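You operate a simulated robot arm through the tools that you are given. There is no shell and no other tool. Be economical: measure what you need, move in short steps, check, and stop when the job is done.

You run a simulated two-armed robot. Do the job below in one go: nothing can be reset, and whatever is moved stays where it is left.

Task
Catch the reel's taped end, park the bar, then lock the disc on.
Fine: use the blue bar; it goes into the grey holder on the plate; fit the grey disc, then close its lever.

Only the result counts: the job must be done as asked and must still hold three seconds after the hand-in. Knocking over, shifting, dropping, spilling or breaking anything else fails it.

Robot
Two 6-joint arms with two-finger parallel grippers on one trunk, on a base that drives. Base frame: it is fixed to the floor where the robot stands at the start and does not move with it; the origin is under the middle of the robot, x ahead of it, y to its left, z up. Readings come in mm, rad, newtons and seconds.
The left shoulder is at the start at [-77, 177, 832], the right one opposite. With the tool pointing down near the work surface each hand reaches from about 460 to 500 mm from the robot's upright axis, wherever it stands, measured 20 degrees to its own side. Places, roughly: blue bar (3x2x10 cm) [500, 0, 1200]; green label reel (20x20x5 cm) [700, -2700, 200]; grey holder [600, 0, 1200]; grey plate [600, 300, 1100]; large pale blue reel (20x20x5 cm) [200, -2900, 1400]; ochre label reel (20x20x5 cm) [500, -2900, 1400]; pale grey label reel (20x20x5 cm) [700, -2900, 1300]; thin green label reel (10x10x5 cm) [700, -2700, 600]; upper spindle [500, 300, 1300]; upper spindle lever [400, 300, 1300]. Payload 1.57 kg a hand.
Tool frame (each hand has its own): the origin (TCP) lies between the finger pads and is the grasp point; the fingertips stand 30 mm ahead of it; z points along the fingers, y is the line along which they close. Largest opening 80 mm; finger width 17, thickness 12; the body of the gripper, 40 by 82 mm, starts 80 mm behind the TCP.
Orientation is that of the tool frame in the base frame, as [roll, pitch, yaw] about the fixed x, y, z axes, in that order (R = Rz(yaw) Ry(pitch) Rx(roll)). With the fingers straight down and closing along the base's y, the tool's x points along the base's -x, its y along +y and its z along -z.

Tools
- The arms move only by the tool drive_tool. It takes "left_series", "right_series" or both (then of equal length, played together; a hand with none holds still); each is a list that holds one entry, the list of rows, each a list of 7 numbers: the shift along the base's x, y, z in mm, then the turn, a rotation vector about the base's x, y, z in rad, then the finger opening in mm, from 0 to 80. In form: [[[dx, dy, dz, ax, ay, az, hand], ...]]. A call has 1 to 10 rows; each row is the pose to reach, as a shift and turn from the pose commanded when the call began. A row lasts 0.2 s, in which the tool goes at most 50 mm and 0.15 rad; a call with a longer step from one row to the next is refused whole, and so is a gripper value outside its range. A pose out of reach is approached as far as the arm can. The call stops where the force on the tool passes 40 N (or 10 N more than at its start, if that is more) or the arm is blocked; 0.2 s more then pass. The fingers move at their own pace (about 72 mm/s each) and stop on an object; they squeeze with about 40 N. The grip force told is the motor's: it shows also when the fingers shut on nothing. Time passes only in rows, and 0.2 s behind the last, so rows that repeat a pose let the fingers close. It gives the time, the measured TCP pose, the force on the tool (base axes), the opening and the grip force at its end, in the units of the frame above (readings bear some noise), with the torque about the TCP (base axes, N m) and any sound that the robot's microphone picked up.
- Cameras (640 x 400 px; columns grow to the right, rows downward): "scene" is now at [38.3, 30.6, 1564.9]; the picture's right is [0.36, -0.93, 0.00], its down [-0.62, -0.24, -0.75] and it looks along [0.70, 0.27, -0.66] (base axes); focal length 214 px, centre (320, 200). "left" rides on the left gripper at [72, 7, -122] in its tool frame; the picture's right is [-0.09, 1.00, 0.00], its down [-0.84, -0.08, -0.54] and it looks along [-0.54, -0.05, 0.84] (tool axes); focal length 238 px, centre (320, 200). "right" rides on the right gripper at [72, -7, -122] in its tool frame; the picture's right is [0.09, 1.00, 0.00], its down [-0.84, 0.08, -0.54] and it looks along [-0.54, 0.05, 0.84] (tool axes); focal length 238 px, centre (320, 200). There is no depth. A picture from a camera that has moved, and an enlarged one, comes with that camera's place and axes in the base frame and with its lens.
- grab_frame(camera): a new picture of that camera. The clock stands still meanwhile.
- raise_lower(by): slides the trunk up (or, below 0, down) by that many mm; the arms and the scene camera ride with it, the base frame stays. It gives what a move gives, with no picture.
- roll_base(legs): drives the robot by 1 to 6 legs, each [ahead, left, turn to the left] in mm, mm and rad, along the robot's own axes; the way and the turn of a leg run together, so that a leg with both is an arc; at most 1500 mm and 3.142 rad a leg. The arms and the cameras ride along, it lands a little off, and it stops where it bumps. It gives what a move gives.
- pan_tilt(pan, tilt): turns the head with the scene camera to pan (to the left, within 2.496 rad either way) and tilt (down, from -0.506 to 1.204), counted from straight ahead of the robot. It gives what a move gives.
- enlarge(camera, box): a new picture of the part [left, top, right, bottom] of that camera's present view, enlarged. The clock stands still meanwhile.
- hand_in(): hands the job in; it is judged then, once.

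Go step by step. Nothing tells you exact positions but the pictures and the camera data: compare them with the known pose of the tool, close in by small moves and look again before you grip or let go. The budget is 120 turns and 88 pictures, counting those below and the enlarged ones. Unless the task says otherwise, let go and move clear before handing in, and close with one line.

The tools are called after "Call:" as a command line: name --argument value ..., lists and objects as JSON in quotes. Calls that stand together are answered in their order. drive_tool: Moves the arms, as the interface text tells. Its arguments: {"type":"object","properties":{"left_series":{"type":"array","items":{"type":"array","items":{"type":"array","items":{"type":"number"}}}},"right_series":{"type":"array","items":{"type":"array","items":{"type":"array","items":{"type":"number"}}}}},"required":[]} The other tools are called the same way: raise_lower (by) slides the trunk up or down; roll_base (legs) drives the base; pan_tilt (pan, tilt) turns the head that bears the scene camera; grab_frame (camera) takes a picture; enlarge (camera, box) takes an enlarged picture of a part of a camera's view; hand_in () hands the job in.

At the start:

```text
t: 0.0
left_position: [250.1, 382.9, 999.7]
left_ee_rot: [3.141, -0.001, -3.142]
left_contact_force: [0.7, 0.4, 0.1]
left_wrist_torque: [-0.01, -0.01, -0.01]
left_grip_width: 80.0
left_grip_force: 0.1
right_position: [476.6, 21.9, 999.4]
right_ee_rot: [-3.141, -0.002, -3.141]
right_contact_force: [-0.4, -0.2, -0.2]
right_wrist_torque: [-0.01, -0.01, 0.02]
right_grip_width: 80.0
right_grip_force: 0.1
trunk travel left (down, up): [-275.0, 53.0]
robot x, y, heading: [-3.2, -0.8, 0.001]
head pan, tilt: [0.365, 0.721]
```

scene: 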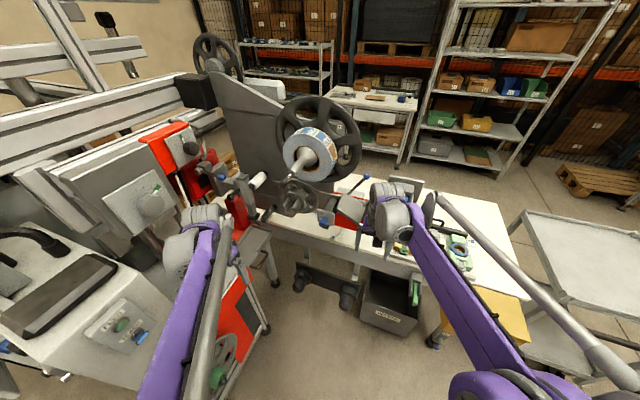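
right: 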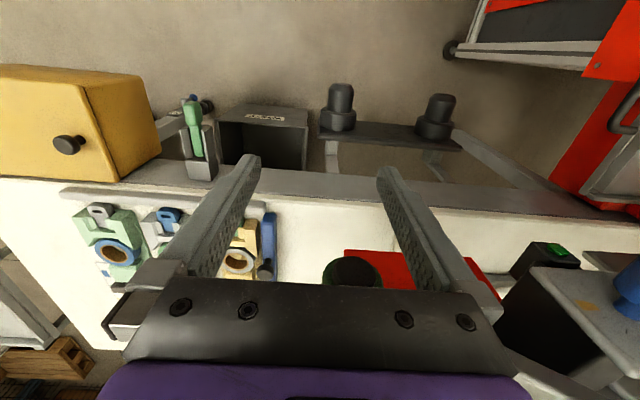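
left: 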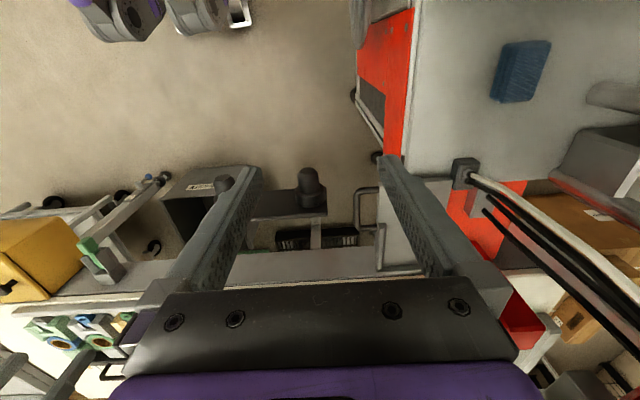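

I see a labelling machine with a reel on its spindle, a plate with parts, and a bench. I'll look closer at the machine first.

Call:
enlarge --camera "scene" --box '[200, 80, 440, 230]'

Call:
enlarge --camera "scene" --box '[280, 160, 520, 310]'

```text
2.67 times, centred on (320, 155) of scene
camera zoom: at [38.3, 30.6, 1564.9], right [0.36, -0.93, 0.0], down [-0.62, -0.24, -0.75], along [0.7, 0.27, -0.66], focal length 572 px, centre (320, 320)
```

zoom: 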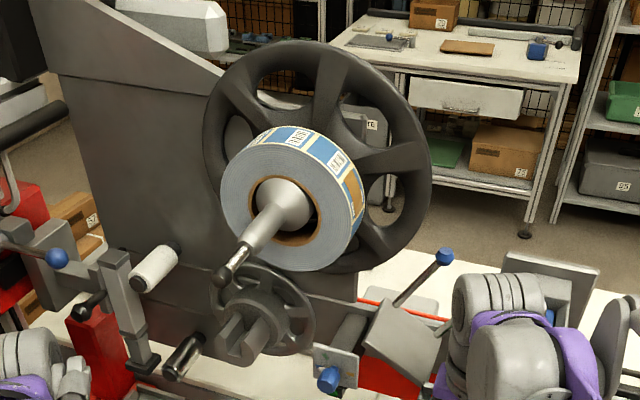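

```text
2.67 times, centred on (400, 235) of scene
camera zoom: at [38.3, 30.6, 1564.9], right [0.36, -0.93, 0.0], down [-0.62, -0.24, -0.75], along [0.7, 0.27, -0.66], focal length 572 px, centre (107, 107)
```

zoom: 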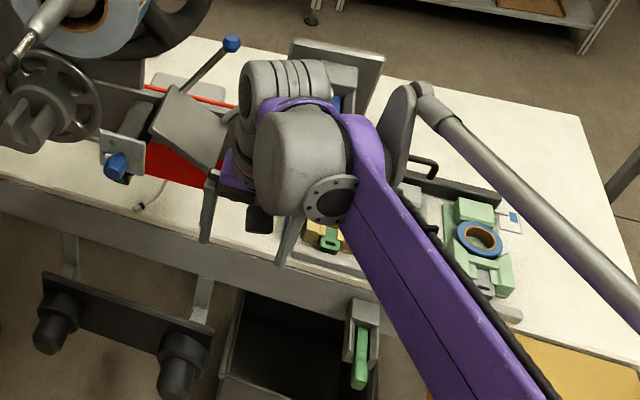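

The right arm hides the bar and holder. I'll move it to its side, staying at height, and look again.

Call:
drive_tool --right_series '[[[-30, -20, 0, 0, 0, 0, 80], [-60, -50, 0, 0, 0, 0, 80], [-90, -80, 0, 0, 0, 0, 80], [-120, -115, 0, 0, 0, 0, 80], [-145, -155, 0, 0, 0, 0, 80], [-170, -195, 0, 0, 0, 0, 80], [-190, -235, 0, 0, 0, 0, 80], [-205, -275, 0, 0, 0, 0, 80], [-215, -315, 0, 0, 0, 0, 80], [-220, -350, 0, 0, 0, 0, 80]]]'

Call:
grab_frame --camera "scene"

Call:
enlarge --camera "scene" --box '[280, 150, 520, 300]'

```text
t: 2.2
left_position: [251.2, 383.2, 999.7]
left_ee_rot: [3.141, -0.001, 3.141]
left_contact_force: [0.3, -0.7, -1.0]
left_wrist_torque: [-0.04, 0.0, -0.01]
left_grip_width: 80.1
left_grip_force: 0.2
right_position: [259.3, -328.9, 999.0]
right_ee_rot: [-3.141, 0.0, -3.141]
right_contact_force: [0.4, -0.2, 0.8]
right_wrist_torque: [-0.01, -0.01, 0.0]
right_grip_width: 80.2
right_grip_force: 0.2
trunk travel left (down, up): [-275.0, 53.0]
robot x, y, heading: [-2.4, 1.6, 0.0]
head pan, tilt: [0.365, 0.721]
```

```text
82 pictures are left
camera scene: at [38.6, 30.1, 1564.9], right [0.36, -0.93, 0.0], down [-0.62, -0.24, -0.75], along [0.7, 0.27, -0.66], focal length 214 px, centre (320, 200)
```

scene: 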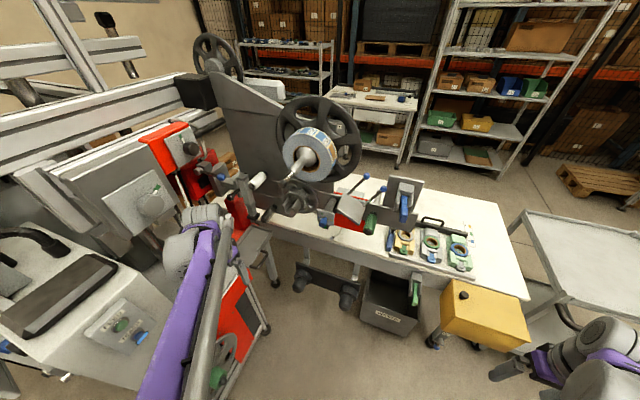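

```text
2.67 times, centred on (400, 225) of scene
camera zoom: at [38.6, 30.1, 1564.9], right [0.36, -0.93, 0.0], down [-0.62, -0.24, -0.75], along [0.7, 0.27, -0.66], focal length 572 px, centre (107, 133)
```

zoom: 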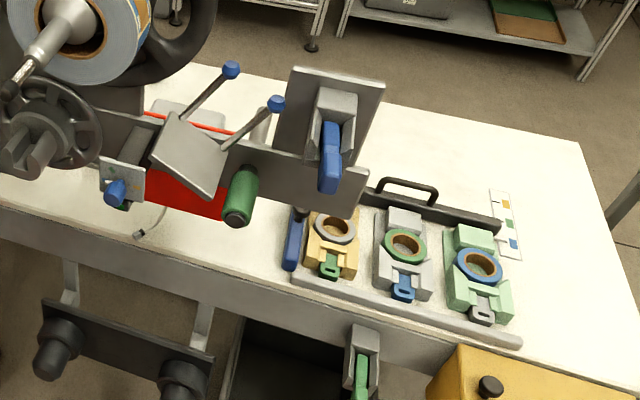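

I'll zoom in on the upright with the blue bar, the splice tray and the reel.

Call:
enlarge --camera "scene" --box '[370, 165, 450, 215]'

Call:
enlarge --camera "scene" --box '[380, 210, 492, 280]'

Call:
enlarge --camera "scene" --box '[310, 165, 406, 225]'

Call:
enlarge --camera "scene" --box '[260, 110, 372, 180]'

Call:
enlarge --camera "scene" --box '[220, 160, 332, 230]'

```text
8.00 times, centred on (410, 190) of scene
camera zoom: at [38.6, 30.1, 1564.9], right [0.36, -0.93, 0.0], down [-0.62, -0.24, -0.75], along [0.7, 0.27, -0.66], focal length 1716 px, centre (-400, 280)
```

zoom: 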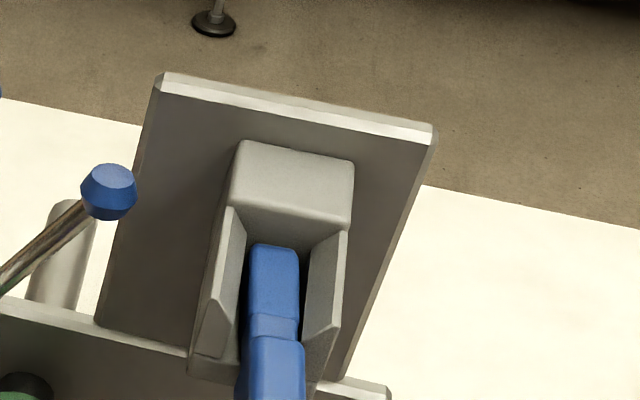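

```text
5.71 times, centred on (436, 245) of scene
camera zoom: at [38.6, 30.1, 1564.9], right [0.36, -0.93, 0.0], down [-0.62, -0.24, -0.75], along [0.7, 0.27, -0.66], focal length 1226 px, centre (-343, -57)
```

zoom: 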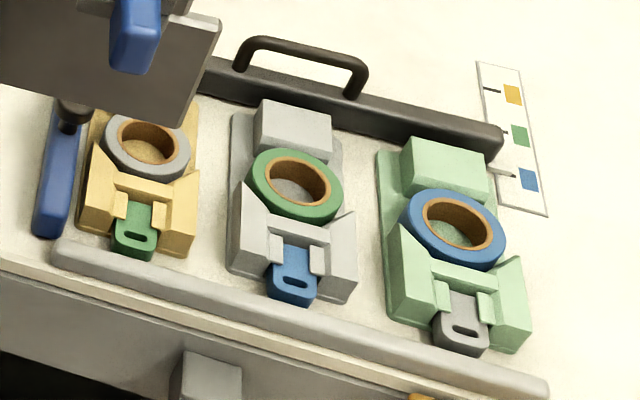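

```text
6.67 times, centred on (358, 195) of scene
camera zoom: at [38.6, 30.1, 1564.9], right [0.36, -0.93, 0.0], down [-0.62, -0.24, -0.75], along [0.7, 0.27, -0.66], focal length 1430 px, centre (67, 233)
```

zoom: 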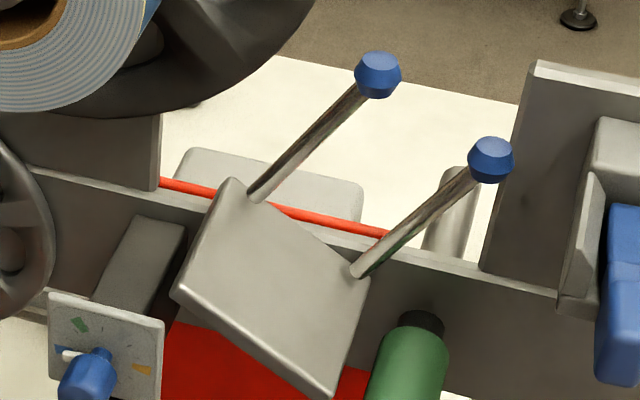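

```text
5.71 times, centred on (316, 145) of scene
camera zoom: at [38.6, 30.1, 1564.9], right [0.36, -0.93, 0.0], down [-0.62, -0.24, -0.75], along [0.7, 0.27, -0.66], focal length 1226 px, centre (343, 514)
```

zoom: 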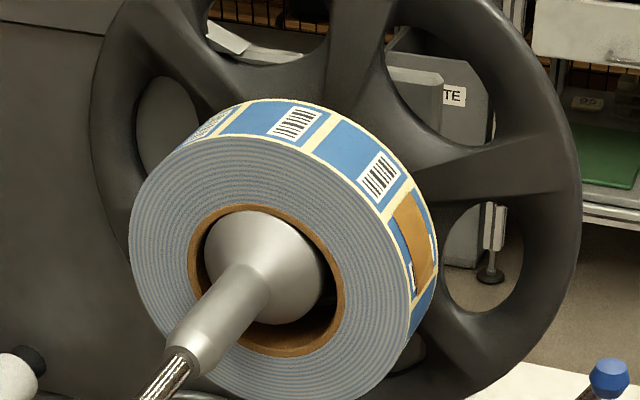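

```text
5.71 times, centred on (276, 195) of scene
camera zoom: at [38.6, 30.1, 1564.9], right [0.36, -0.93, 0.0], down [-0.62, -0.24, -0.75], along [0.7, 0.27, -0.66], focal length 1226 px, centre (571, 229)
```

zoom: 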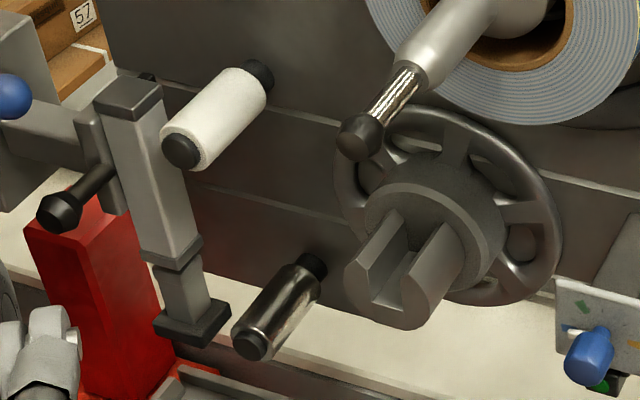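

The loaded reel shows a brown tape tab on its rim, and the blue bar sits in the grey holder on the upright. I need to find the grey disc, so I'll pan around.

Call:
pan_tilt --pan 1.2 --tilt 0.55

Call:
grab_frame --camera "scene"

Call:
pan_tilt --pan -0.7 --tilt 0.6

Call:
grab_frame --camera "scene"

```text
t: 3.4
left_position: [251.7, 383.7, 999.9]
left_ee_rot: [3.141, 0.001, 3.141]
left_contact_force: [0.1, -0.2, -0.4]
left_wrist_torque: [-0.01, 0.01, 0.0]
left_grip_width: 79.9
left_grip_force: 0.1
right_position: [259.3, -327.6, 1000.1]
right_ee_rot: [3.141, 0.002, -3.142]
right_contact_force: [0.4, 0.2, -0.2]
right_wrist_torque: [0.01, -0.04, -0.04]
right_grip_width: 80.3
right_grip_force: 0.0
trunk travel left (down, up): [-275.0, 53.0]
robot x, y, heading: [1.6, -1.7, 0.003]
head pan, tilt: [1.201, 0.55]
```

```text
75 pictures are left
camera scene: at [-7.7, 84.3, 1579.8], right [0.93, -0.36, 0.0], down [-0.19, -0.49, -0.85], along [0.31, 0.79, -0.52], focal length 214 px, centre (320, 200)
```

scene: 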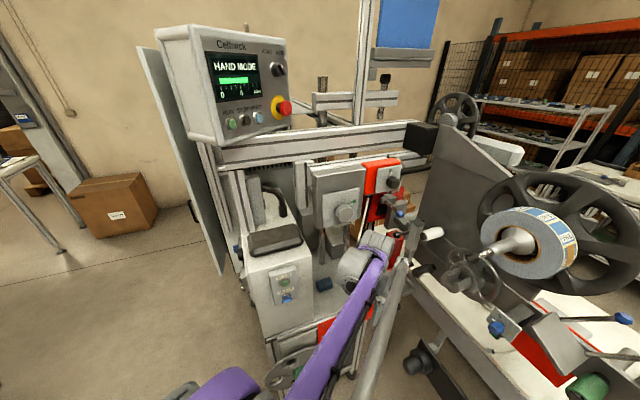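

```text
t: 5.2
left_position: [251.1, 382.4, 1000.1]
left_ee_rot: [-3.141, -0.001, 3.141]
left_contact_force: [-0.2, -0.1, -0.4]
left_wrist_torque: [-0.01, 0.02, -0.01]
left_grip_width: 80.1
left_grip_force: 0.0
right_position: [258.6, -327.2, 999.3]
right_ee_rot: [-3.141, -0.001, -3.141]
right_contact_force: [-0.5, -0.2, 0.1]
right_wrist_torque: [0.01, 0.03, 0.02]
right_grip_width: 79.9
right_grip_force: 0.0
trunk travel left (down, up): [-275.0, 53.0]
robot x, y, heading: [2.2, 1.7, 0.001]
head pan, tilt: [-0.7, 0.6]
```

```text
74 pictures are left
camera scene: at [27.4, -56.3, 1575.3], right [-0.64, -0.77, 0.0], down [-0.43, 0.36, -0.83], along [0.63, -0.53, -0.56], focal length 214 px, centre (320, 200)
```

scene: 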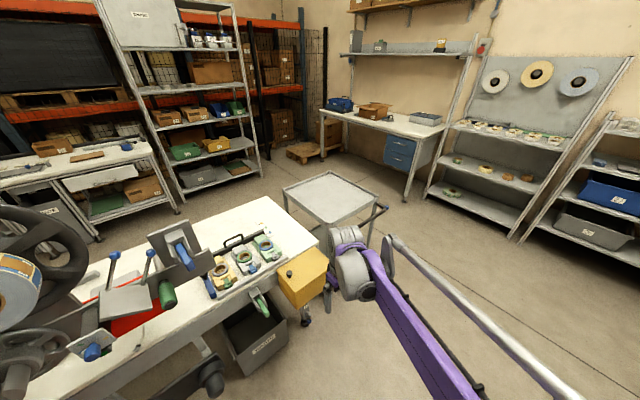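

No free disc is obvious yet. I'll zoom on likely spots: the pegboard shelf and benches, then the left side of the machine.

Call:
enlarge --camera "scene" --box '[430, 50, 622, 170]'

Call:
enlarge --camera "scene" --box '[180, 210, 340, 310]'

Call:
pan_tilt --pan 1.3 --tilt 0.95

Call:
grab_frame --camera "scene"

```text
3.33 times, centred on (526, 110) of scene
camera zoom: at [27.4, -56.3, 1575.3], right [-0.64, -0.77, 0.0], down [-0.43, 0.36, -0.83], along [0.63, -0.53, -0.56], focal length 715 px, centre (-367, 500)
```

zoom: 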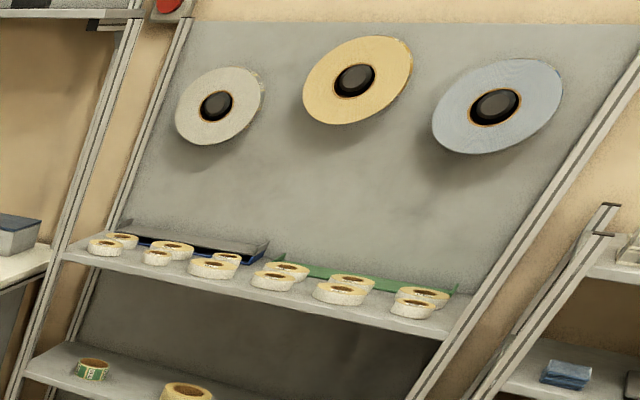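

```text
4.00 times, centred on (260, 260) of scene
camera zoom: at [27.4, -56.3, 1575.3], right [-0.64, -0.77, 0.0], down [-0.43, 0.36, -0.83], along [0.63, -0.53, -0.56], focal length 858 px, centre (560, -40)
```

zoom: 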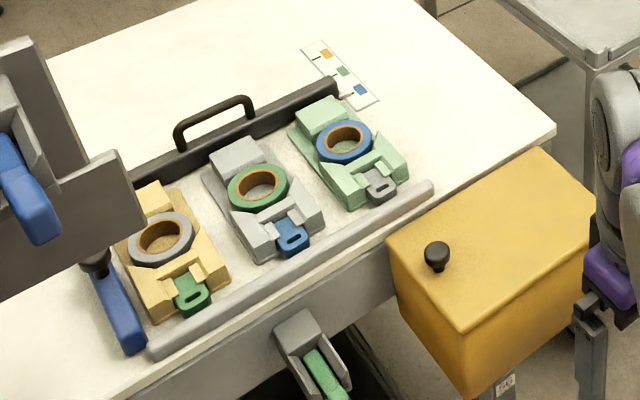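

```text
t: 7.2
left_position: [252.1, 382.4, 1000.4]
left_ee_rot: [3.14, -0.001, 3.141]
left_contact_force: [-0.2, -0.2, -0.1]
left_wrist_torque: [-0.04, -0.01, -0.02]
left_grip_width: 80.2
left_grip_force: 0.0
right_position: [259.6, -327.1, 999.5]
right_ee_rot: [-3.141, -0.001, -3.14]
right_contact_force: [-0.6, 0.4, -0.3]
right_wrist_torque: [-0.02, 0.0, 0.03]
right_grip_width: 80.1
right_grip_force: 0.1
trunk travel left (down, up): [-275.0, 53.0]
robot x, y, heading: [-2.3, -4.6, 0.0]
head pan, tilt: [1.3, 0.949]
```

```text
71 pictures are left
camera scene: at [-20.8, 70.7, 1546.9], right [0.96, -0.27, 0.0], down [-0.22, -0.78, -0.58], along [0.16, 0.56, -0.81], focal length 214 px, centre (320, 200)
```

scene: 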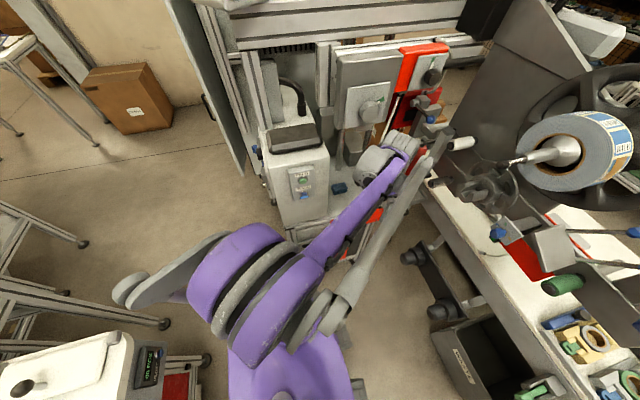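

I'll keep searching for the grey disc: behind-left, behind-right, and the table around the spindle.

Call:
pan_tilt --pan 2.3 --tilt 0.7

Call:
grab_frame --camera "scene"

Call:
pan_tilt --pan -1.8 --tilt 0.7

Call:
grab_frame --camera "scene"

```text
t: 8.4
left_position: [250.8, 383.9, 999.9]
left_ee_rot: [3.142, 0.0, 3.141]
left_contact_force: [-0.4, 0.0, 0.6]
left_wrist_torque: [-0.01, -0.01, 0.03]
left_grip_width: 80.0
left_grip_force: 0.1
right_position: [258.5, -327.8, 999.4]
right_ee_rot: [3.142, -0.002, -3.14]
right_contact_force: [1.5, 0.0, -0.4]
right_wrist_torque: [0.02, 0.02, 0.0]
right_grip_width: 80.0
right_grip_force: 0.0
trunk travel left (down, up): [-275.0, 53.0]
robot x, y, heading: [-0.5, -2.2, -0.003]
head pan, tilt: [2.3, 0.7]
```

```text
70 pictures are left
camera scene: at [-96.8, 64.0, 1566.7], right [0.75, 0.67, 0.0], down [0.43, -0.48, -0.76], along [-0.51, 0.57, -0.64], focal length 214 px, centre (320, 200)
```

scene: 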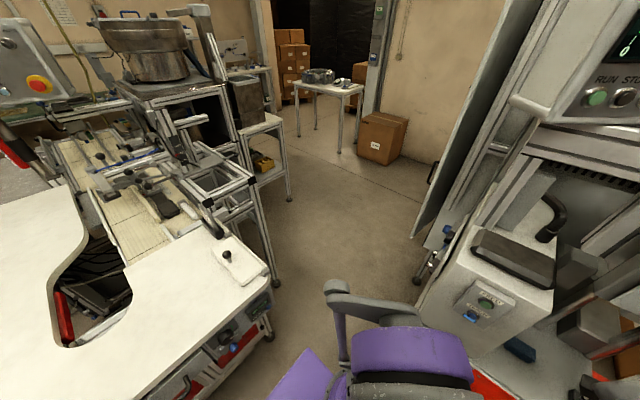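

```text
t: 11.8
left_position: [250.8, 384.2, 1000.1]
left_ee_rot: [-3.14, 0.001, 3.139]
left_contact_force: [0.5, 0.4, 0.3]
left_wrist_torque: [0.0, 0.0, -0.02]
left_grip_width: 79.9
left_grip_force: 0.1
right_position: [258.7, -327.0, 998.6]
right_ee_rot: [-3.141, -0.001, -3.141]
right_contact_force: [0.6, -0.2, 0.0]
right_wrist_torque: [-0.01, -0.01, -0.03]
right_grip_width: 79.9
right_grip_force: 0.1
trunk travel left (down, up): [-275.0, 53.0]
robot x, y, heading: [2.6, 5.2, 0.004]
head pan, tilt: [-1.799, 0.7]
```

```text
69 pictures are left
camera scene: at [-59.5, -82.1, 1566.7], right [-0.97, 0.23, 0.0], down [0.15, 0.63, -0.76], along [-0.17, -0.75, -0.64], focal length 214 px, centre (320, 200)
```

scene: 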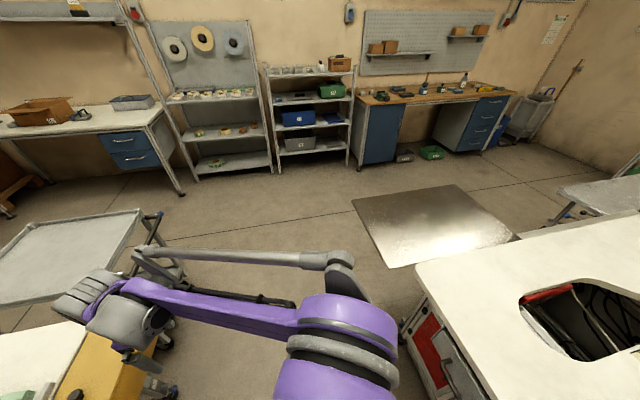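

The slotted-hub spoked disc just below the upper spindle is a candidate for the grey disc. I'll look straight at it and at the area hidden on the left.

Call:
pan_tilt --pan 0.5 --tilt 0.5

Call:
enlarge --camera "scene" --box '[220, 120, 380, 220]'

Call:
enlarge --camera "scene" --box '[260, 200, 356, 260]'

Call:
pan_tilt --pan 0.5 --tilt 1.15

Call:
grab_frame --camera "scene"

```text
t: 13.9
left_position: [251.2, 383.8, 999.8]
left_ee_rot: [3.142, 0.0, -3.141]
left_contact_force: [-0.6, 0.6, 0.4]
left_wrist_torque: [-0.01, -0.01, 0.03]
left_grip_width: 80.3
left_grip_force: 0.0
right_position: [257.2, -327.8, 999.2]
right_ee_rot: [3.141, -0.001, -3.14]
right_contact_force: [0.4, 0.0, -0.9]
right_wrist_torque: [0.02, -0.01, 0.01]
right_grip_width: 80.2
right_grip_force: 0.0
trunk travel left (down, up): [-275.0, 53.0]
robot x, y, heading: [2.5, -2.6, -0.003]
head pan, tilt: [0.499, 0.499]
```

```text
4.00 times, centred on (300, 170) of scene
camera zoom: at [39.6, 44.1, 1584.4], right [0.48, -0.88, 0.0], down [-0.42, -0.23, -0.88], along [0.77, 0.42, -0.48], focal length 858 px, centre (400, 320)
```

zoom: 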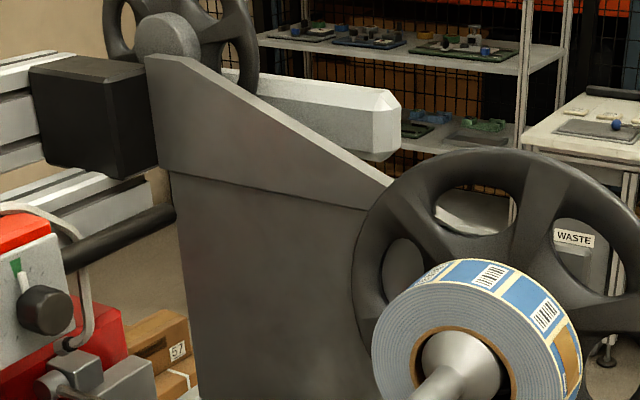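

```text
6.67 times, centred on (308, 230) of scene
camera zoom: at [39.6, 44.1, 1584.4], right [0.48, -0.88, 0.0], down [-0.42, -0.23, -0.88], along [0.77, 0.42, -0.48], focal length 1430 px, centre (400, 0)
```

zoom: 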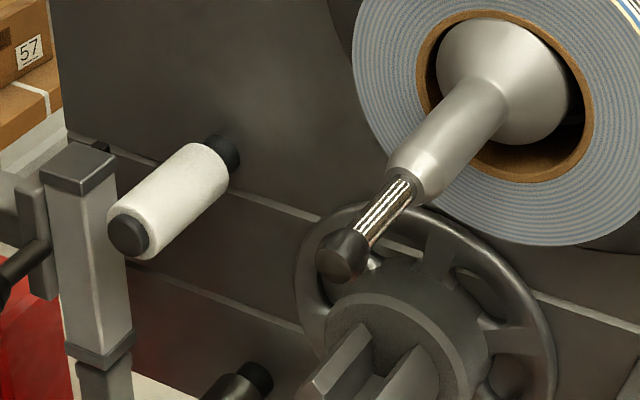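

```text
t: 14.9
left_position: [251.0, 383.9, 999.3]
left_ee_rot: [-3.14, 0.001, -3.141]
left_contact_force: [-0.3, 0.4, -0.8]
left_wrist_torque: [-0.01, -0.05, 0.0]
left_grip_width: 80.2
left_grip_force: 0.1
right_position: [258.0, -326.7, 1000.3]
right_ee_rot: [-3.141, -0.001, -3.141]
right_contact_force: [0.1, 0.1, -0.2]
right_wrist_torque: [0.01, -0.01, -0.04]
right_grip_width: 79.7
right_grip_force: 0.0
trunk travel left (down, up): [-275.0, 53.0]
robot x, y, heading: [1.7, 1.1, 0.001]
head pan, tilt: [0.499, 1.15]
```

```text
66 pictures are left
camera scene: at [12.1, 29.1, 1533.7], right [0.48, -0.88, 0.0], down [-0.8, -0.44, -0.41], along [0.36, 0.2, -0.91], focal length 214 px, centre (320, 200)
```

scene: 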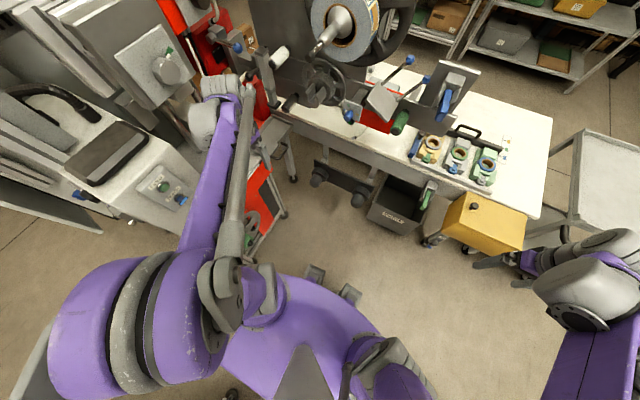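

I'll enlarge the spoked disc and the ring by the red cabinet from this angle.

Call:
enlarge --camera "scene" --box '[260, 40, 388, 120]'

Call:
enlarge --camera "scene" --box '[230, 160, 390, 260]'

Call:
enlarge --camera "left" --box '[0, 150, 240, 300]'

```text
5.00 times, centred on (324, 80) of scene
camera zoom: at [12.1, 29.1, 1533.7], right [0.48, -0.88, 0.0], down [-0.8, -0.44, -0.41], along [0.36, 0.2, -0.91], focal length 1072 px, centre (300, 800)
```

zoom: 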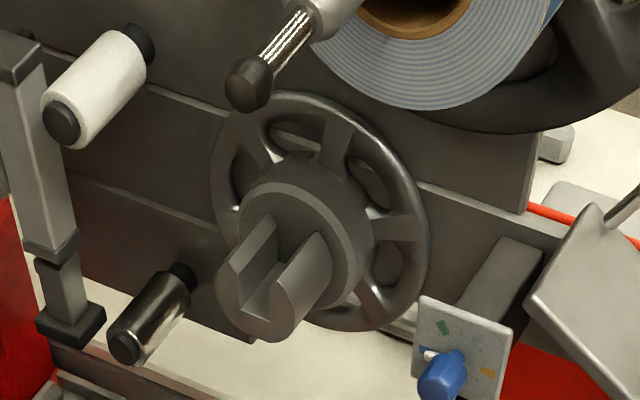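

```text
4.00 times, centred on (310, 210) of scene
camera zoom: at [12.1, 29.1, 1533.7], right [0.48, -0.88, 0.0], down [-0.8, -0.44, -0.41], along [0.36, 0.2, -0.91], focal length 858 px, centre (360, 160)
```

zoom: 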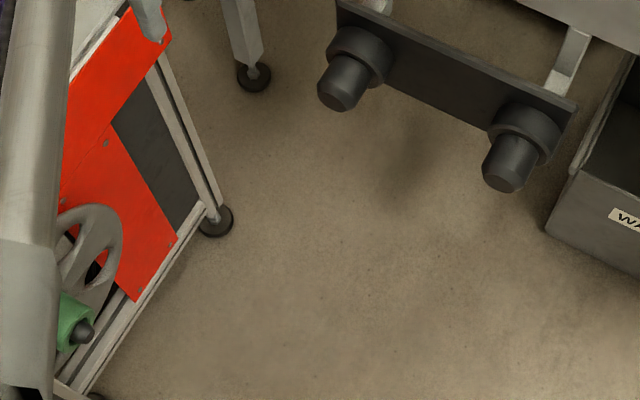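

```text
2.67 times, centred on (120, 225) of left
camera zoom: at [178.6, 390.8, 1121.0], right [0.09, 1.0, 0.0], down [0.84, -0.08, 0.54], along [0.54, -0.05, -0.84], focal length 636 px, centre (853, 133)
```

zoom: 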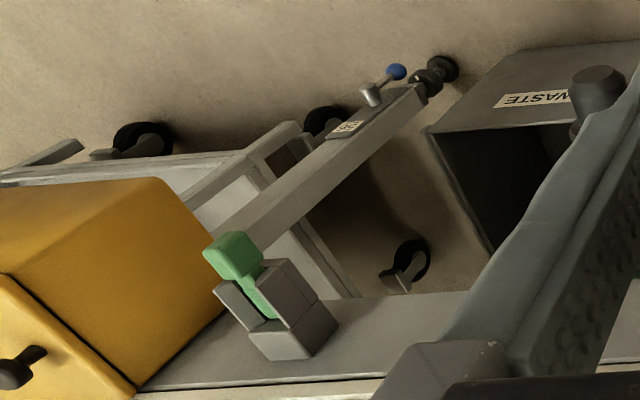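

There's also a silver spoked disc with a green hub on the red cabinet, partly hidden by the left arm. I'll move the left hand inward to see it properly.

Call:
drive_tool --left_series '[[[10, -35, 0, 0, 0, 0, 80], [20, -70, 0, 0, 0, 0, 80], [30, -105, 0, 0, 0, 0, 80], [40, -140, 0, 0, 0, 0, 80], [50, -175, 0, 0, 0, 0, 80], [50, -210, 0, 0, 0, 0, 80]]]'

Call:
pan_tilt --pan 0.9 --tilt 0.9

Call:
grab_frame --camera "scene"

Call:
grab_frame --camera "left"

```text
t: 16.3
left_position: [301.3, 173.2, 999.3]
left_ee_rot: [3.141, 0.0, -3.14]
left_contact_force: [-0.3, 1.2, -0.9]
left_wrist_torque: [0.01, -0.03, 0.01]
left_grip_width: 80.0
left_grip_force: 0.1
right_position: [258.9, -327.5, 999.8]
right_ee_rot: [3.14, 0.001, 3.141]
right_contact_force: [0.0, -0.5, 0.5]
right_wrist_torque: [0.03, 0.01, 0.0]
right_grip_width: 80.1
right_grip_force: 0.0
trunk travel left (down, up): [-275.0, 53.0]
robot x, y, heading: [-1.6, -0.8, 0.003]
head pan, tilt: [0.499, 1.15]
```

```text
t: 17.2
left_position: [299.1, 173.8, 999.1]
left_ee_rot: [3.141, 0.002, 3.139]
left_contact_force: [0.0, 0.6, 0.0]
left_wrist_torque: [-0.01, 0.02, 0.02]
left_grip_width: 80.0
left_grip_force: 0.1
right_position: [258.7, -328.0, 999.5]
right_ee_rot: [-3.139, 0.0, 3.141]
right_contact_force: [-0.2, 0.0, -0.2]
right_wrist_torque: [0.02, -0.01, -0.05]
right_grip_width: 79.9
right_grip_force: 0.0
trunk travel left (down, up): [-275.0, 53.0]
robot x, y, heading: [2.2, 2.8, 0.001]
head pan, tilt: [0.901, 0.901]
```

```text
62 pictures are left
camera scene: at [6.7, 59.7, 1550.5], right [0.78, -0.62, 0.0], down [-0.49, -0.61, -0.62], along [0.39, 0.49, -0.78], focal length 214 px, centre (320, 200)
```

scene: 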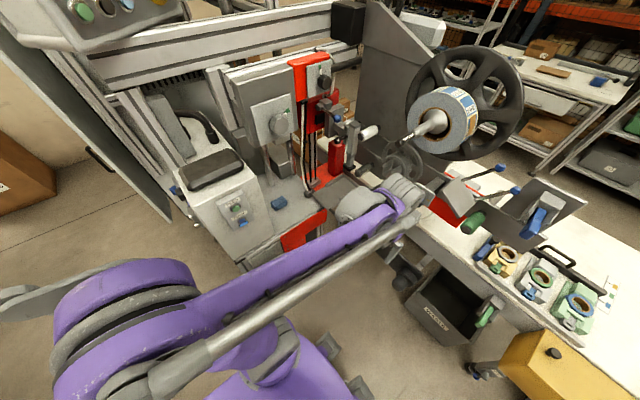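

```text
61 pictures are left
camera left: at [228.3, 181.0, 1120.9], right [0.09, 1.0, 0.0], down [0.84, -0.08, 0.54], along [0.54, -0.05, -0.84], focal length 238 px, centre (320, 200)
```

left: 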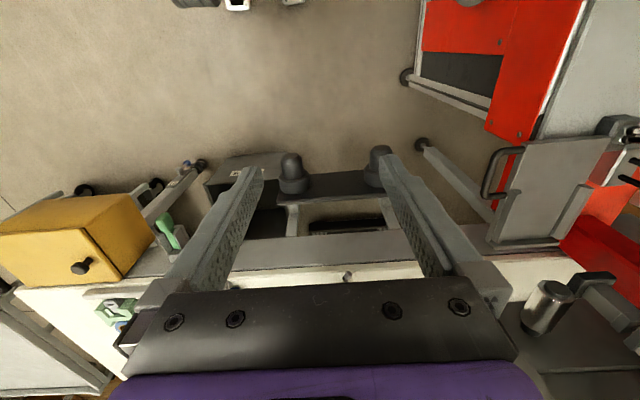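

The disc by the cabinet is still hidden by the arm, so I'll yaw the left hand to look at the cabinet with its own camera.

Call:
drive_tool --left_series '[[[0, 0, 0, 0, 0, 0.15, 80], [0, 0, 0, 0, 0, 0.3, 80], [0, 0, 0, 0, 0, 0.45, 80], [0, 0, 0, 0, 0, 0.6, 80], [0, 0, 0, 0, 0, 0.75, 80], [0, 0, 0, 0, 0, 0.9, 80], [0, 0, 0, 0, 0, 1.05, 80], [0, 0, 0, 0, 0, 1.2, 80], [0, 0, 0, 0, 0, 1.35, 80], [0, 0, 0, 0, 0, 1.5, 80]]]'

Call:
grab_frame --camera "left"

```text
t: 19.4
left_position: [300.7, 174.2, 999.8]
left_ee_rot: [3.14, -0.001, -1.638]
left_contact_force: [0.6, 0.2, 0.1]
left_wrist_torque: [0.02, -0.03, 0.01]
left_grip_width: 80.0
left_grip_force: 0.1
right_position: [259.2, -326.7, 1000.6]
right_ee_rot: [3.141, 0.001, -3.141]
right_contact_force: [0.4, -0.8, 0.0]
right_wrist_torque: [0.01, 0.02, -0.04]
right_grip_width: 79.8
right_grip_force: 0.1
trunk travel left (down, up): [-275.0, 53.0]
robot x, y, heading: [1.8, -1.7, -0.006]
head pan, tilt: [0.901, 0.901]
```

```text
60 pictures are left
camera left: at [289.4, 103.2, 1120.6], right [-0.99, 0.16, 0.0], down [0.13, 0.83, 0.54], along [0.09, 0.54, -0.84], focal length 238 px, centre (320, 200)
```

left: 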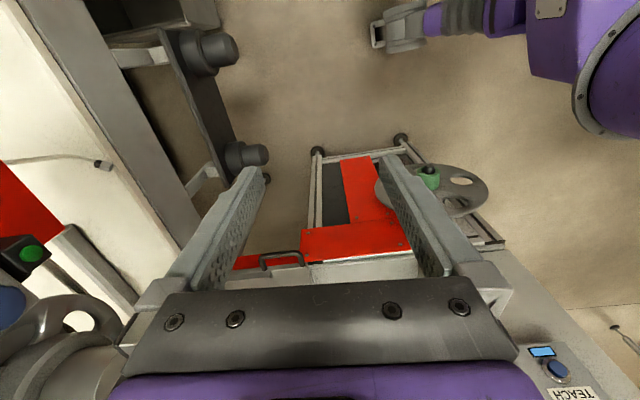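

The left camera shows a grey spoked disc with a green hub on a peg by the red cabinet. I'll zoom on it.

Call:
enlarge --camera "left" --box '[360, 120, 520, 220]'

Call:
enlarge --camera "left" --box '[0, 240, 160, 340]'

```text
4.00 times, centred on (440, 170) of left
camera zoom: at [289.4, 103.2, 1120.6], right [-0.99, 0.16, 0.0], down [0.13, 0.83, 0.54], along [0.09, 0.54, -0.84], focal length 953 px, centre (-160, 320)
```

zoom: 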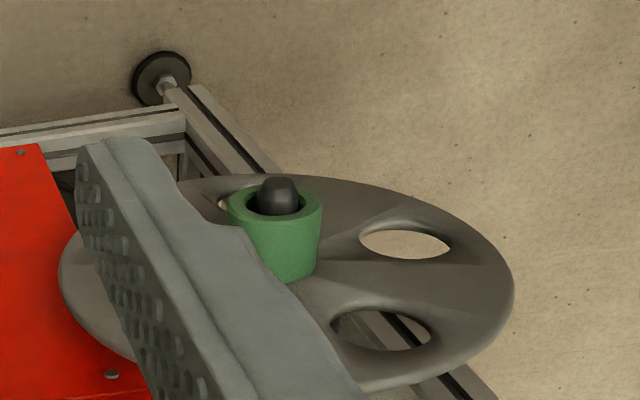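

```text
4.00 times, centred on (80, 290) of left
camera zoom: at [289.4, 103.2, 1120.6], right [-0.99, 0.16, 0.0], down [0.13, 0.83, 0.54], along [0.09, 0.54, -0.84], focal length 953 px, centre (1280, -160)
```

zoom: 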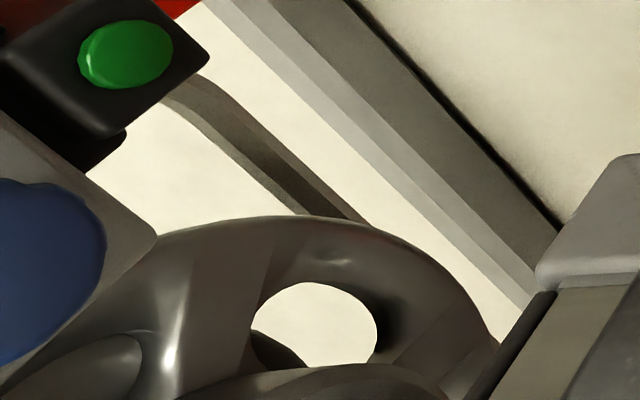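

I take the disc to be that grey flange, hung on a peg near the cabinet. Next I'll inspect the blue bar with the right hand turned level toward it.

Call:
drive_tool --right_series '[[[5, 25, 15, 0, -0.14, 0, 80], [10, 50, 30, 0, -0.28, 0, 80], [15, 75, 50, 0, -0.42, 0, 80], [20, 100, 70, 0, -0.56, 0, 80], [25, 125, 90, 0, -0.7, 0, 80], [30, 150, 110, 0, -0.84, 0, 80], [35, 175, 130, 0, -0.98, 0, 80], [40, 200, 150, 0, -1.12, 0, 80], [40, 225, 170, 0, -1.26, 0, 80], [40, 250, 190, 0, -1.4, 0, 80]]]'

Call:
grab_frame --camera "right"

```text
t: 21.6
left_position: [303.5, 174.3, 998.9]
left_ee_rot: [3.141, 0.0, -1.643]
left_contact_force: [-1.0, -0.6, 0.5]
left_wrist_torque: [0.01, 0.0, 0.0]
left_grip_width: 79.9
left_grip_force: 0.1
right_position: [297.7, -74.6, 1192.6]
right_ee_rot: [3.133, 1.403, 3.132]
right_contact_force: [-0.9, 0.0, -0.2]
right_wrist_torque: [-0.02, 0.0, 0.0]
right_grip_width: 79.7
right_grip_force: 0.0
right hand out of reach, approached as far as the arm can: row 7, 8, 9
trunk travel left (down, up): [-275.0, 53.0]
robot x, y, heading: [-0.9, -3.2, 0.004]
head pan, tilt: [0.901, 0.901]
```

```text
57 pictures are left
camera right: at [166.3, -80.8, 1142.6], right [-0.02, 1.0, -0.09], down [-0.39, 0.08, 0.92], along [0.92, 0.05, 0.39], focal length 238 px, centre (320, 200)
```

right: 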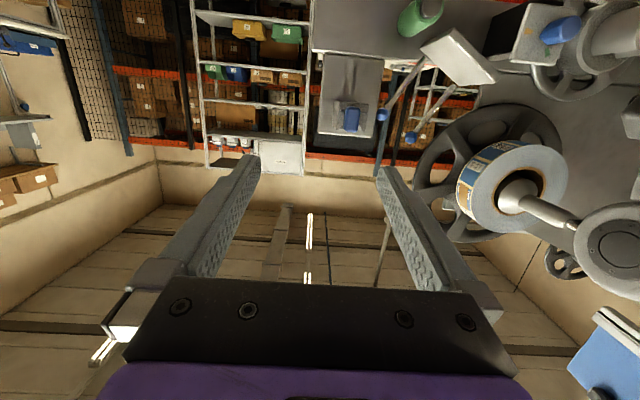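

The view is upside down, with the bar's end showing in the holder. I'll zoom on the bar and on the spindle.

Call:
enlarge --camera "right" --box '[288, 40, 448, 140]'

Call:
enlarge --camera "right" --box '[400, 100, 640, 250]'

```text
4.00 times, centred on (368, 90) of right
camera zoom: at [166.3, -80.8, 1142.6], right [-0.02, 1.0, -0.09], down [-0.39, 0.08, 0.92], along [0.92, 0.05, 0.39], focal length 953 px, centre (128, 640)
```

zoom: 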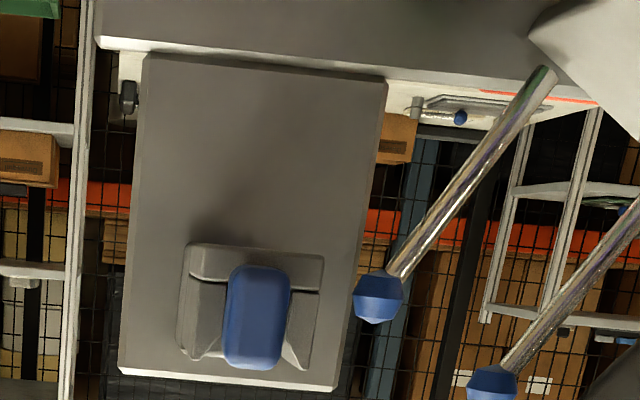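

```text
2.67 times, centred on (520, 175) of right
camera zoom: at [166.3, -80.8, 1142.6], right [-0.02, 1.0, -0.09], down [-0.39, 0.08, 0.92], along [0.92, 0.05, 0.39], focal length 636 px, centre (-213, 267)
```

zoom: 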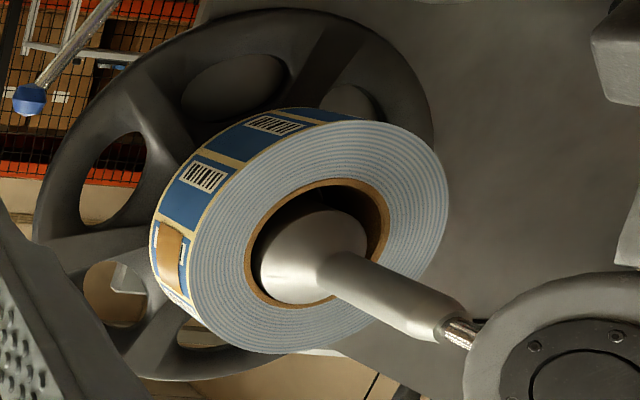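

From two views I put the bar's front end near (473, -33, 1162), its length along x, 20 mm wide in y. I'll line the right hand up in front of it and look again.

Call:
drive_tool --right_series '[[[25, 15, -10, 0, -0.09, 0, 80], [50, 30, -20, 0, -0.17, 0, 80], [75, 42, -31, 0, -0.17, 0, 80], [90, 42, -31, 0, -0.17, 0, 80]]]'

Call:
grab_frame --camera "right"

Call:
enlarge --camera "right" --box '[240, 100, 400, 200]'

```text
t: 22.6
left_position: [301.7, 174.0, 1000.1]
left_ee_rot: [-3.141, 0.0, -1.644]
left_contact_force: [-0.3, 0.2, 0.3]
left_wrist_torque: [0.0, -0.04, 0.03]
left_grip_width: 80.0
left_grip_force: 0.0
right_position: [390.2, -36.0, 1157.9]
right_ee_rot: [2.308, 1.57, 2.307]
right_contact_force: [-0.2, 0.9, 0.2]
right_wrist_torque: [0.01, -0.02, -0.01]
right_grip_width: 80.1
right_grip_force: 0.0
trunk travel left (down, up): [-275.0, 53.0]
robot x, y, heading: [2.1, -2.3, -0.001]
head pan, tilt: [0.901, 0.901]
```

```text
54 pictures are left
camera right: at [268.3, -40.9, 1086.8], right [0.0, 1.0, -0.09], down [-0.54, 0.08, 0.84], along [0.84, 0.05, 0.54], focal length 238 px, centre (320, 200)
```

right: 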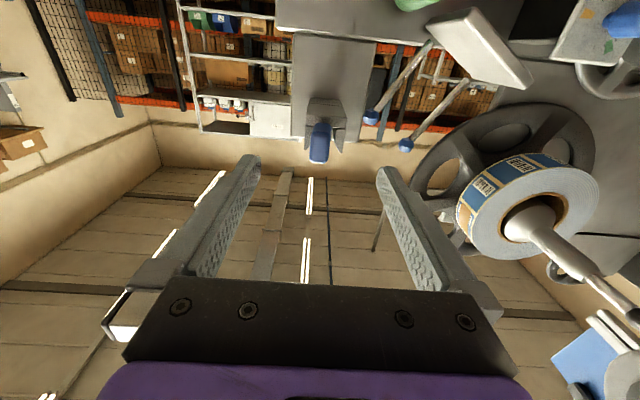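

```text
4.00 times, centred on (320, 150) of right
camera zoom: at [268.3, -40.9, 1086.8], right [0.0, 1.0, -0.09], down [-0.54, 0.08, 0.84], along [0.84, 0.05, 0.54], focal length 953 px, centre (320, 400)
```

zoom: 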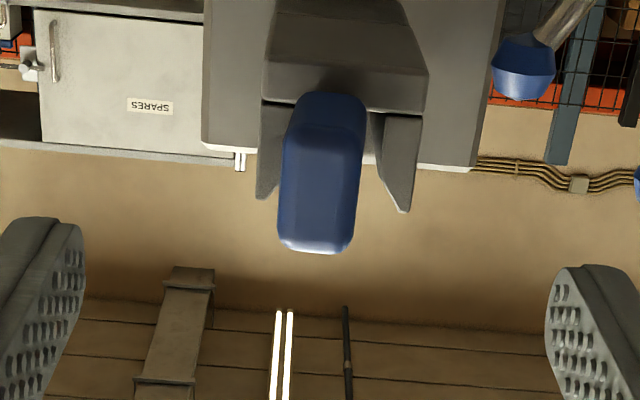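

The bar is centred between the fingers. I'll go forward so the fingertips just straddle its front end, and check from the scene camera.

Call:
drive_tool --right_series '[[[30, 3, 4, 0, 0, 0, 80], [60, 3, 4, 0, 0, 0, 80]]]'

Call:
pan_tilt --pan 0.1 --tilt 0.72

Call:
grab_frame --camera "scene"

Call:
enlarge --camera "right" --box '[240, 100, 400, 200]'

```text
t: 23.2
left_position: [301.1, 173.6, 998.8]
left_ee_rot: [-3.141, 0.0, -1.64]
left_contact_force: [-0.1, 0.4, 0.7]
left_wrist_torque: [0.0, 0.02, -0.01]
left_grip_width: 80.3
left_grip_force: 0.1
right_position: [447.7, -33.4, 1162.7]
right_ee_rot: [-2.723, 1.569, -2.721]
right_contact_force: [0.0, 0.4, 0.1]
right_wrist_torque: [-0.03, -0.01, -0.02]
right_grip_width: 79.9
right_grip_force: 0.1
trunk travel left (down, up): [-275.0, 53.0]
robot x, y, heading: [0.7, 0.2, -0.003]
head pan, tilt: [0.901, 0.901]
```

```text
t: 24.3
left_position: [300.7, 173.6, 1000.1]
left_ee_rot: [3.141, 0.002, -1.643]
left_contact_force: [0.0, 0.2, -0.2]
left_wrist_torque: [0.03, 0.02, 0.0]
left_grip_width: 80.1
left_grip_force: 0.1
right_position: [448.1, -34.3, 1163.1]
right_ee_rot: [0.005, 1.571, 0.005]
right_contact_force: [0.7, -0.4, -0.2]
right_wrist_torque: [-0.01, 0.03, -0.01]
right_grip_width: 79.9
right_grip_force: 0.1
trunk travel left (down, up): [-275.0, 53.0]
robot x, y, heading: [-1.8, -2.5, 0.001]
head pan, tilt: [0.099, 0.721]
```

```text
52 pictures are left
camera scene: at [43.4, 9.0, 1564.9], right [0.1, -0.99, 0.0], down [-0.66, -0.07, -0.75], along [0.75, 0.08, -0.66], focal length 214 px, centre (320, 200)
```

scene: 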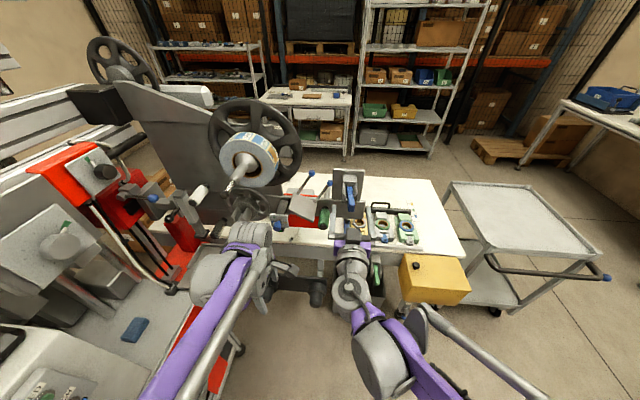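

```text
4.00 times, centred on (320, 150) of right
camera zoom: at [325.7, -39.7, 1091.2], right [0.0, 1.0, -0.09], down [-0.54, 0.08, 0.84], along [0.84, 0.05, 0.54], focal length 953 px, centre (320, 400)
```

zoom: 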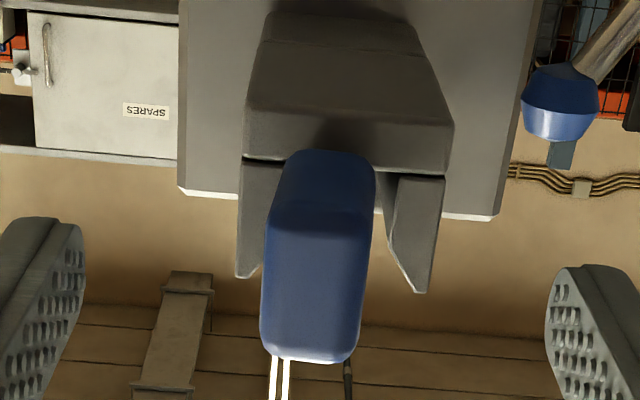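

The bar front is at about (480, -33, 1166), protruding ~29 mm from the holder. I'll advance to grip and close on it.

Call:
drive_tool --right_series '[[[13, 1, 2, 0, 0, 0, 80], [25, 1, 3, 0, 0, 0, 80], [25, 1, 3, 0, 0, 0, 40], [25, 1, 3, 0, 0, 0, 10], [25, 1, 3, 0, 0, 0, 10], [25, 1, 3, 0, 0, 0, 10]]]'

Call:
enlarge --camera "right" --box '[200, 100, 440, 250]'

```text
t: 25.7
left_position: [301.3, 174.1, 999.1]
left_ee_rot: [-3.141, 0.0, -1.643]
left_contact_force: [-0.3, -0.8, -0.3]
left_wrist_torque: [-0.02, -0.01, -0.03]
left_grip_width: 80.0
left_grip_force: 0.0
right_position: [471.3, -32.0, 1165.1]
right_ee_rot: [-2.927, 1.571, -2.927]
right_contact_force: [0.0, 1.4, -0.4]
right_wrist_torque: [0.05, -0.03, 0.06]
right_grip_width: 17.1
right_grip_force: 32.5
trunk travel left (down, up): [-275.0, 53.0]
robot x, y, heading: [-0.0, 0.3, 0.002]
head pan, tilt: [0.099, 0.721]
```

```text
2.67 times, centred on (320, 175) of right
camera zoom: at [350.2, -38.6, 1093.4], right [0.0, 1.0, -0.09], down [-0.54, 0.08, 0.84], along [0.84, 0.05, 0.54], focal length 636 px, centre (320, 267)
```

zoom: 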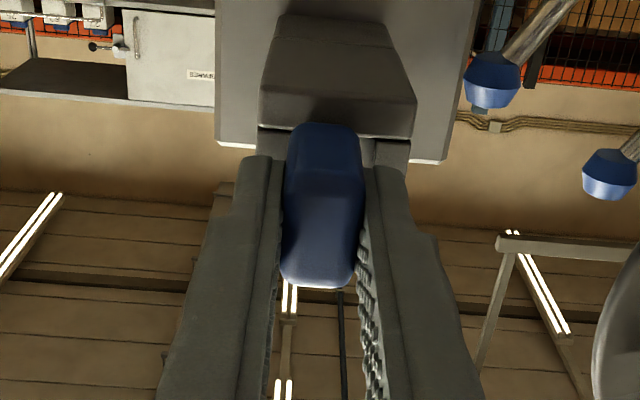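

The bar is gripped at 17 mm. I'll pull it straight back gently and watch the force.

Call:
drive_tool --right_series '[[[-10, 0, 0, 0, 0, 0, 10], [-25, 0, 0, 0, 0, 0, 10], [-50, 0, 0, 0, 0, 0, 10], [-80, 0, 0, 0, 0, 0, 10], [-110, 0, 0, 0, 0, 0, 10]]]'

Call:
grab_frame --camera "right"

Call:
enlarge --camera "scene" --box '[270, 160, 430, 260]'

```text
t: 26.9
left_position: [301.1, 173.2, 999.6]
left_ee_rot: [3.14, 0.0, -1.642]
left_contact_force: [0.5, 0.6, -0.3]
left_wrist_torque: [0.0, -0.02, 0.01]
left_grip_width: 80.1
left_grip_force: 0.1
right_position: [362.0, -36.0, 1167.3]
right_ee_rot: [1.741, 1.57, 1.739]
right_contact_force: [-0.1, 0.6, -1.4]
right_wrist_torque: [-0.01, 0.04, 0.01]
right_grip_width: 16.9
right_grip_force: 32.5
trunk travel left (down, up): [-275.0, 53.0]
robot x, y, heading: [-3.8, 0.0, 0.003]
head pan, tilt: [0.099, 0.721]
```

```text
49 pictures are left
camera right: at [239.6, -42.2, 1095.3], right [0.0, 1.0, -0.09], down [-0.54, 0.08, 0.84], along [0.84, 0.05, 0.54], focal length 238 px, centre (320, 200)
```

right: 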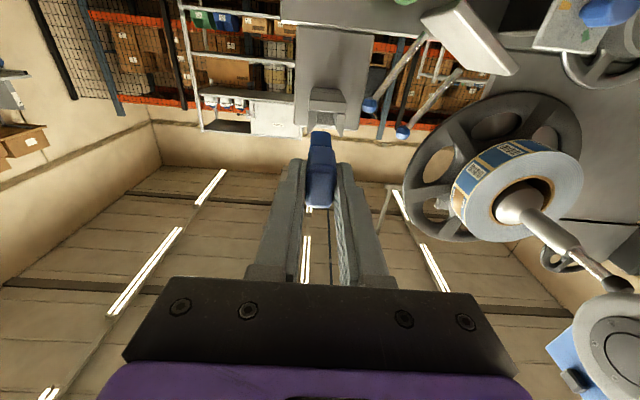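

```text
4.00 times, centred on (350, 210) of scene
camera zoom: at [42.6, 8.3, 1564.9], right [0.1, -1.0, 0.0], down [-0.66, -0.07, -0.75], along [0.75, 0.07, -0.66], focal length 858 px, centre (200, 160)
```

zoom: 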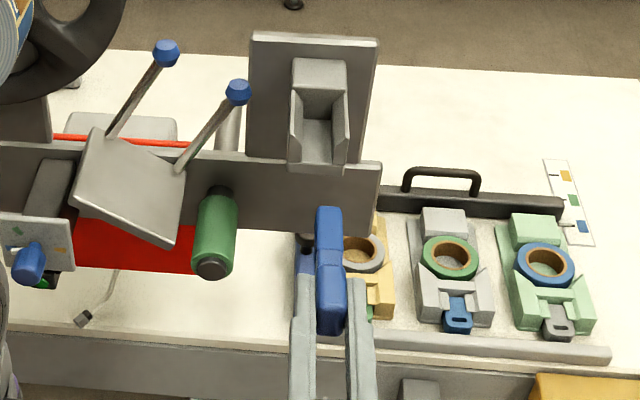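

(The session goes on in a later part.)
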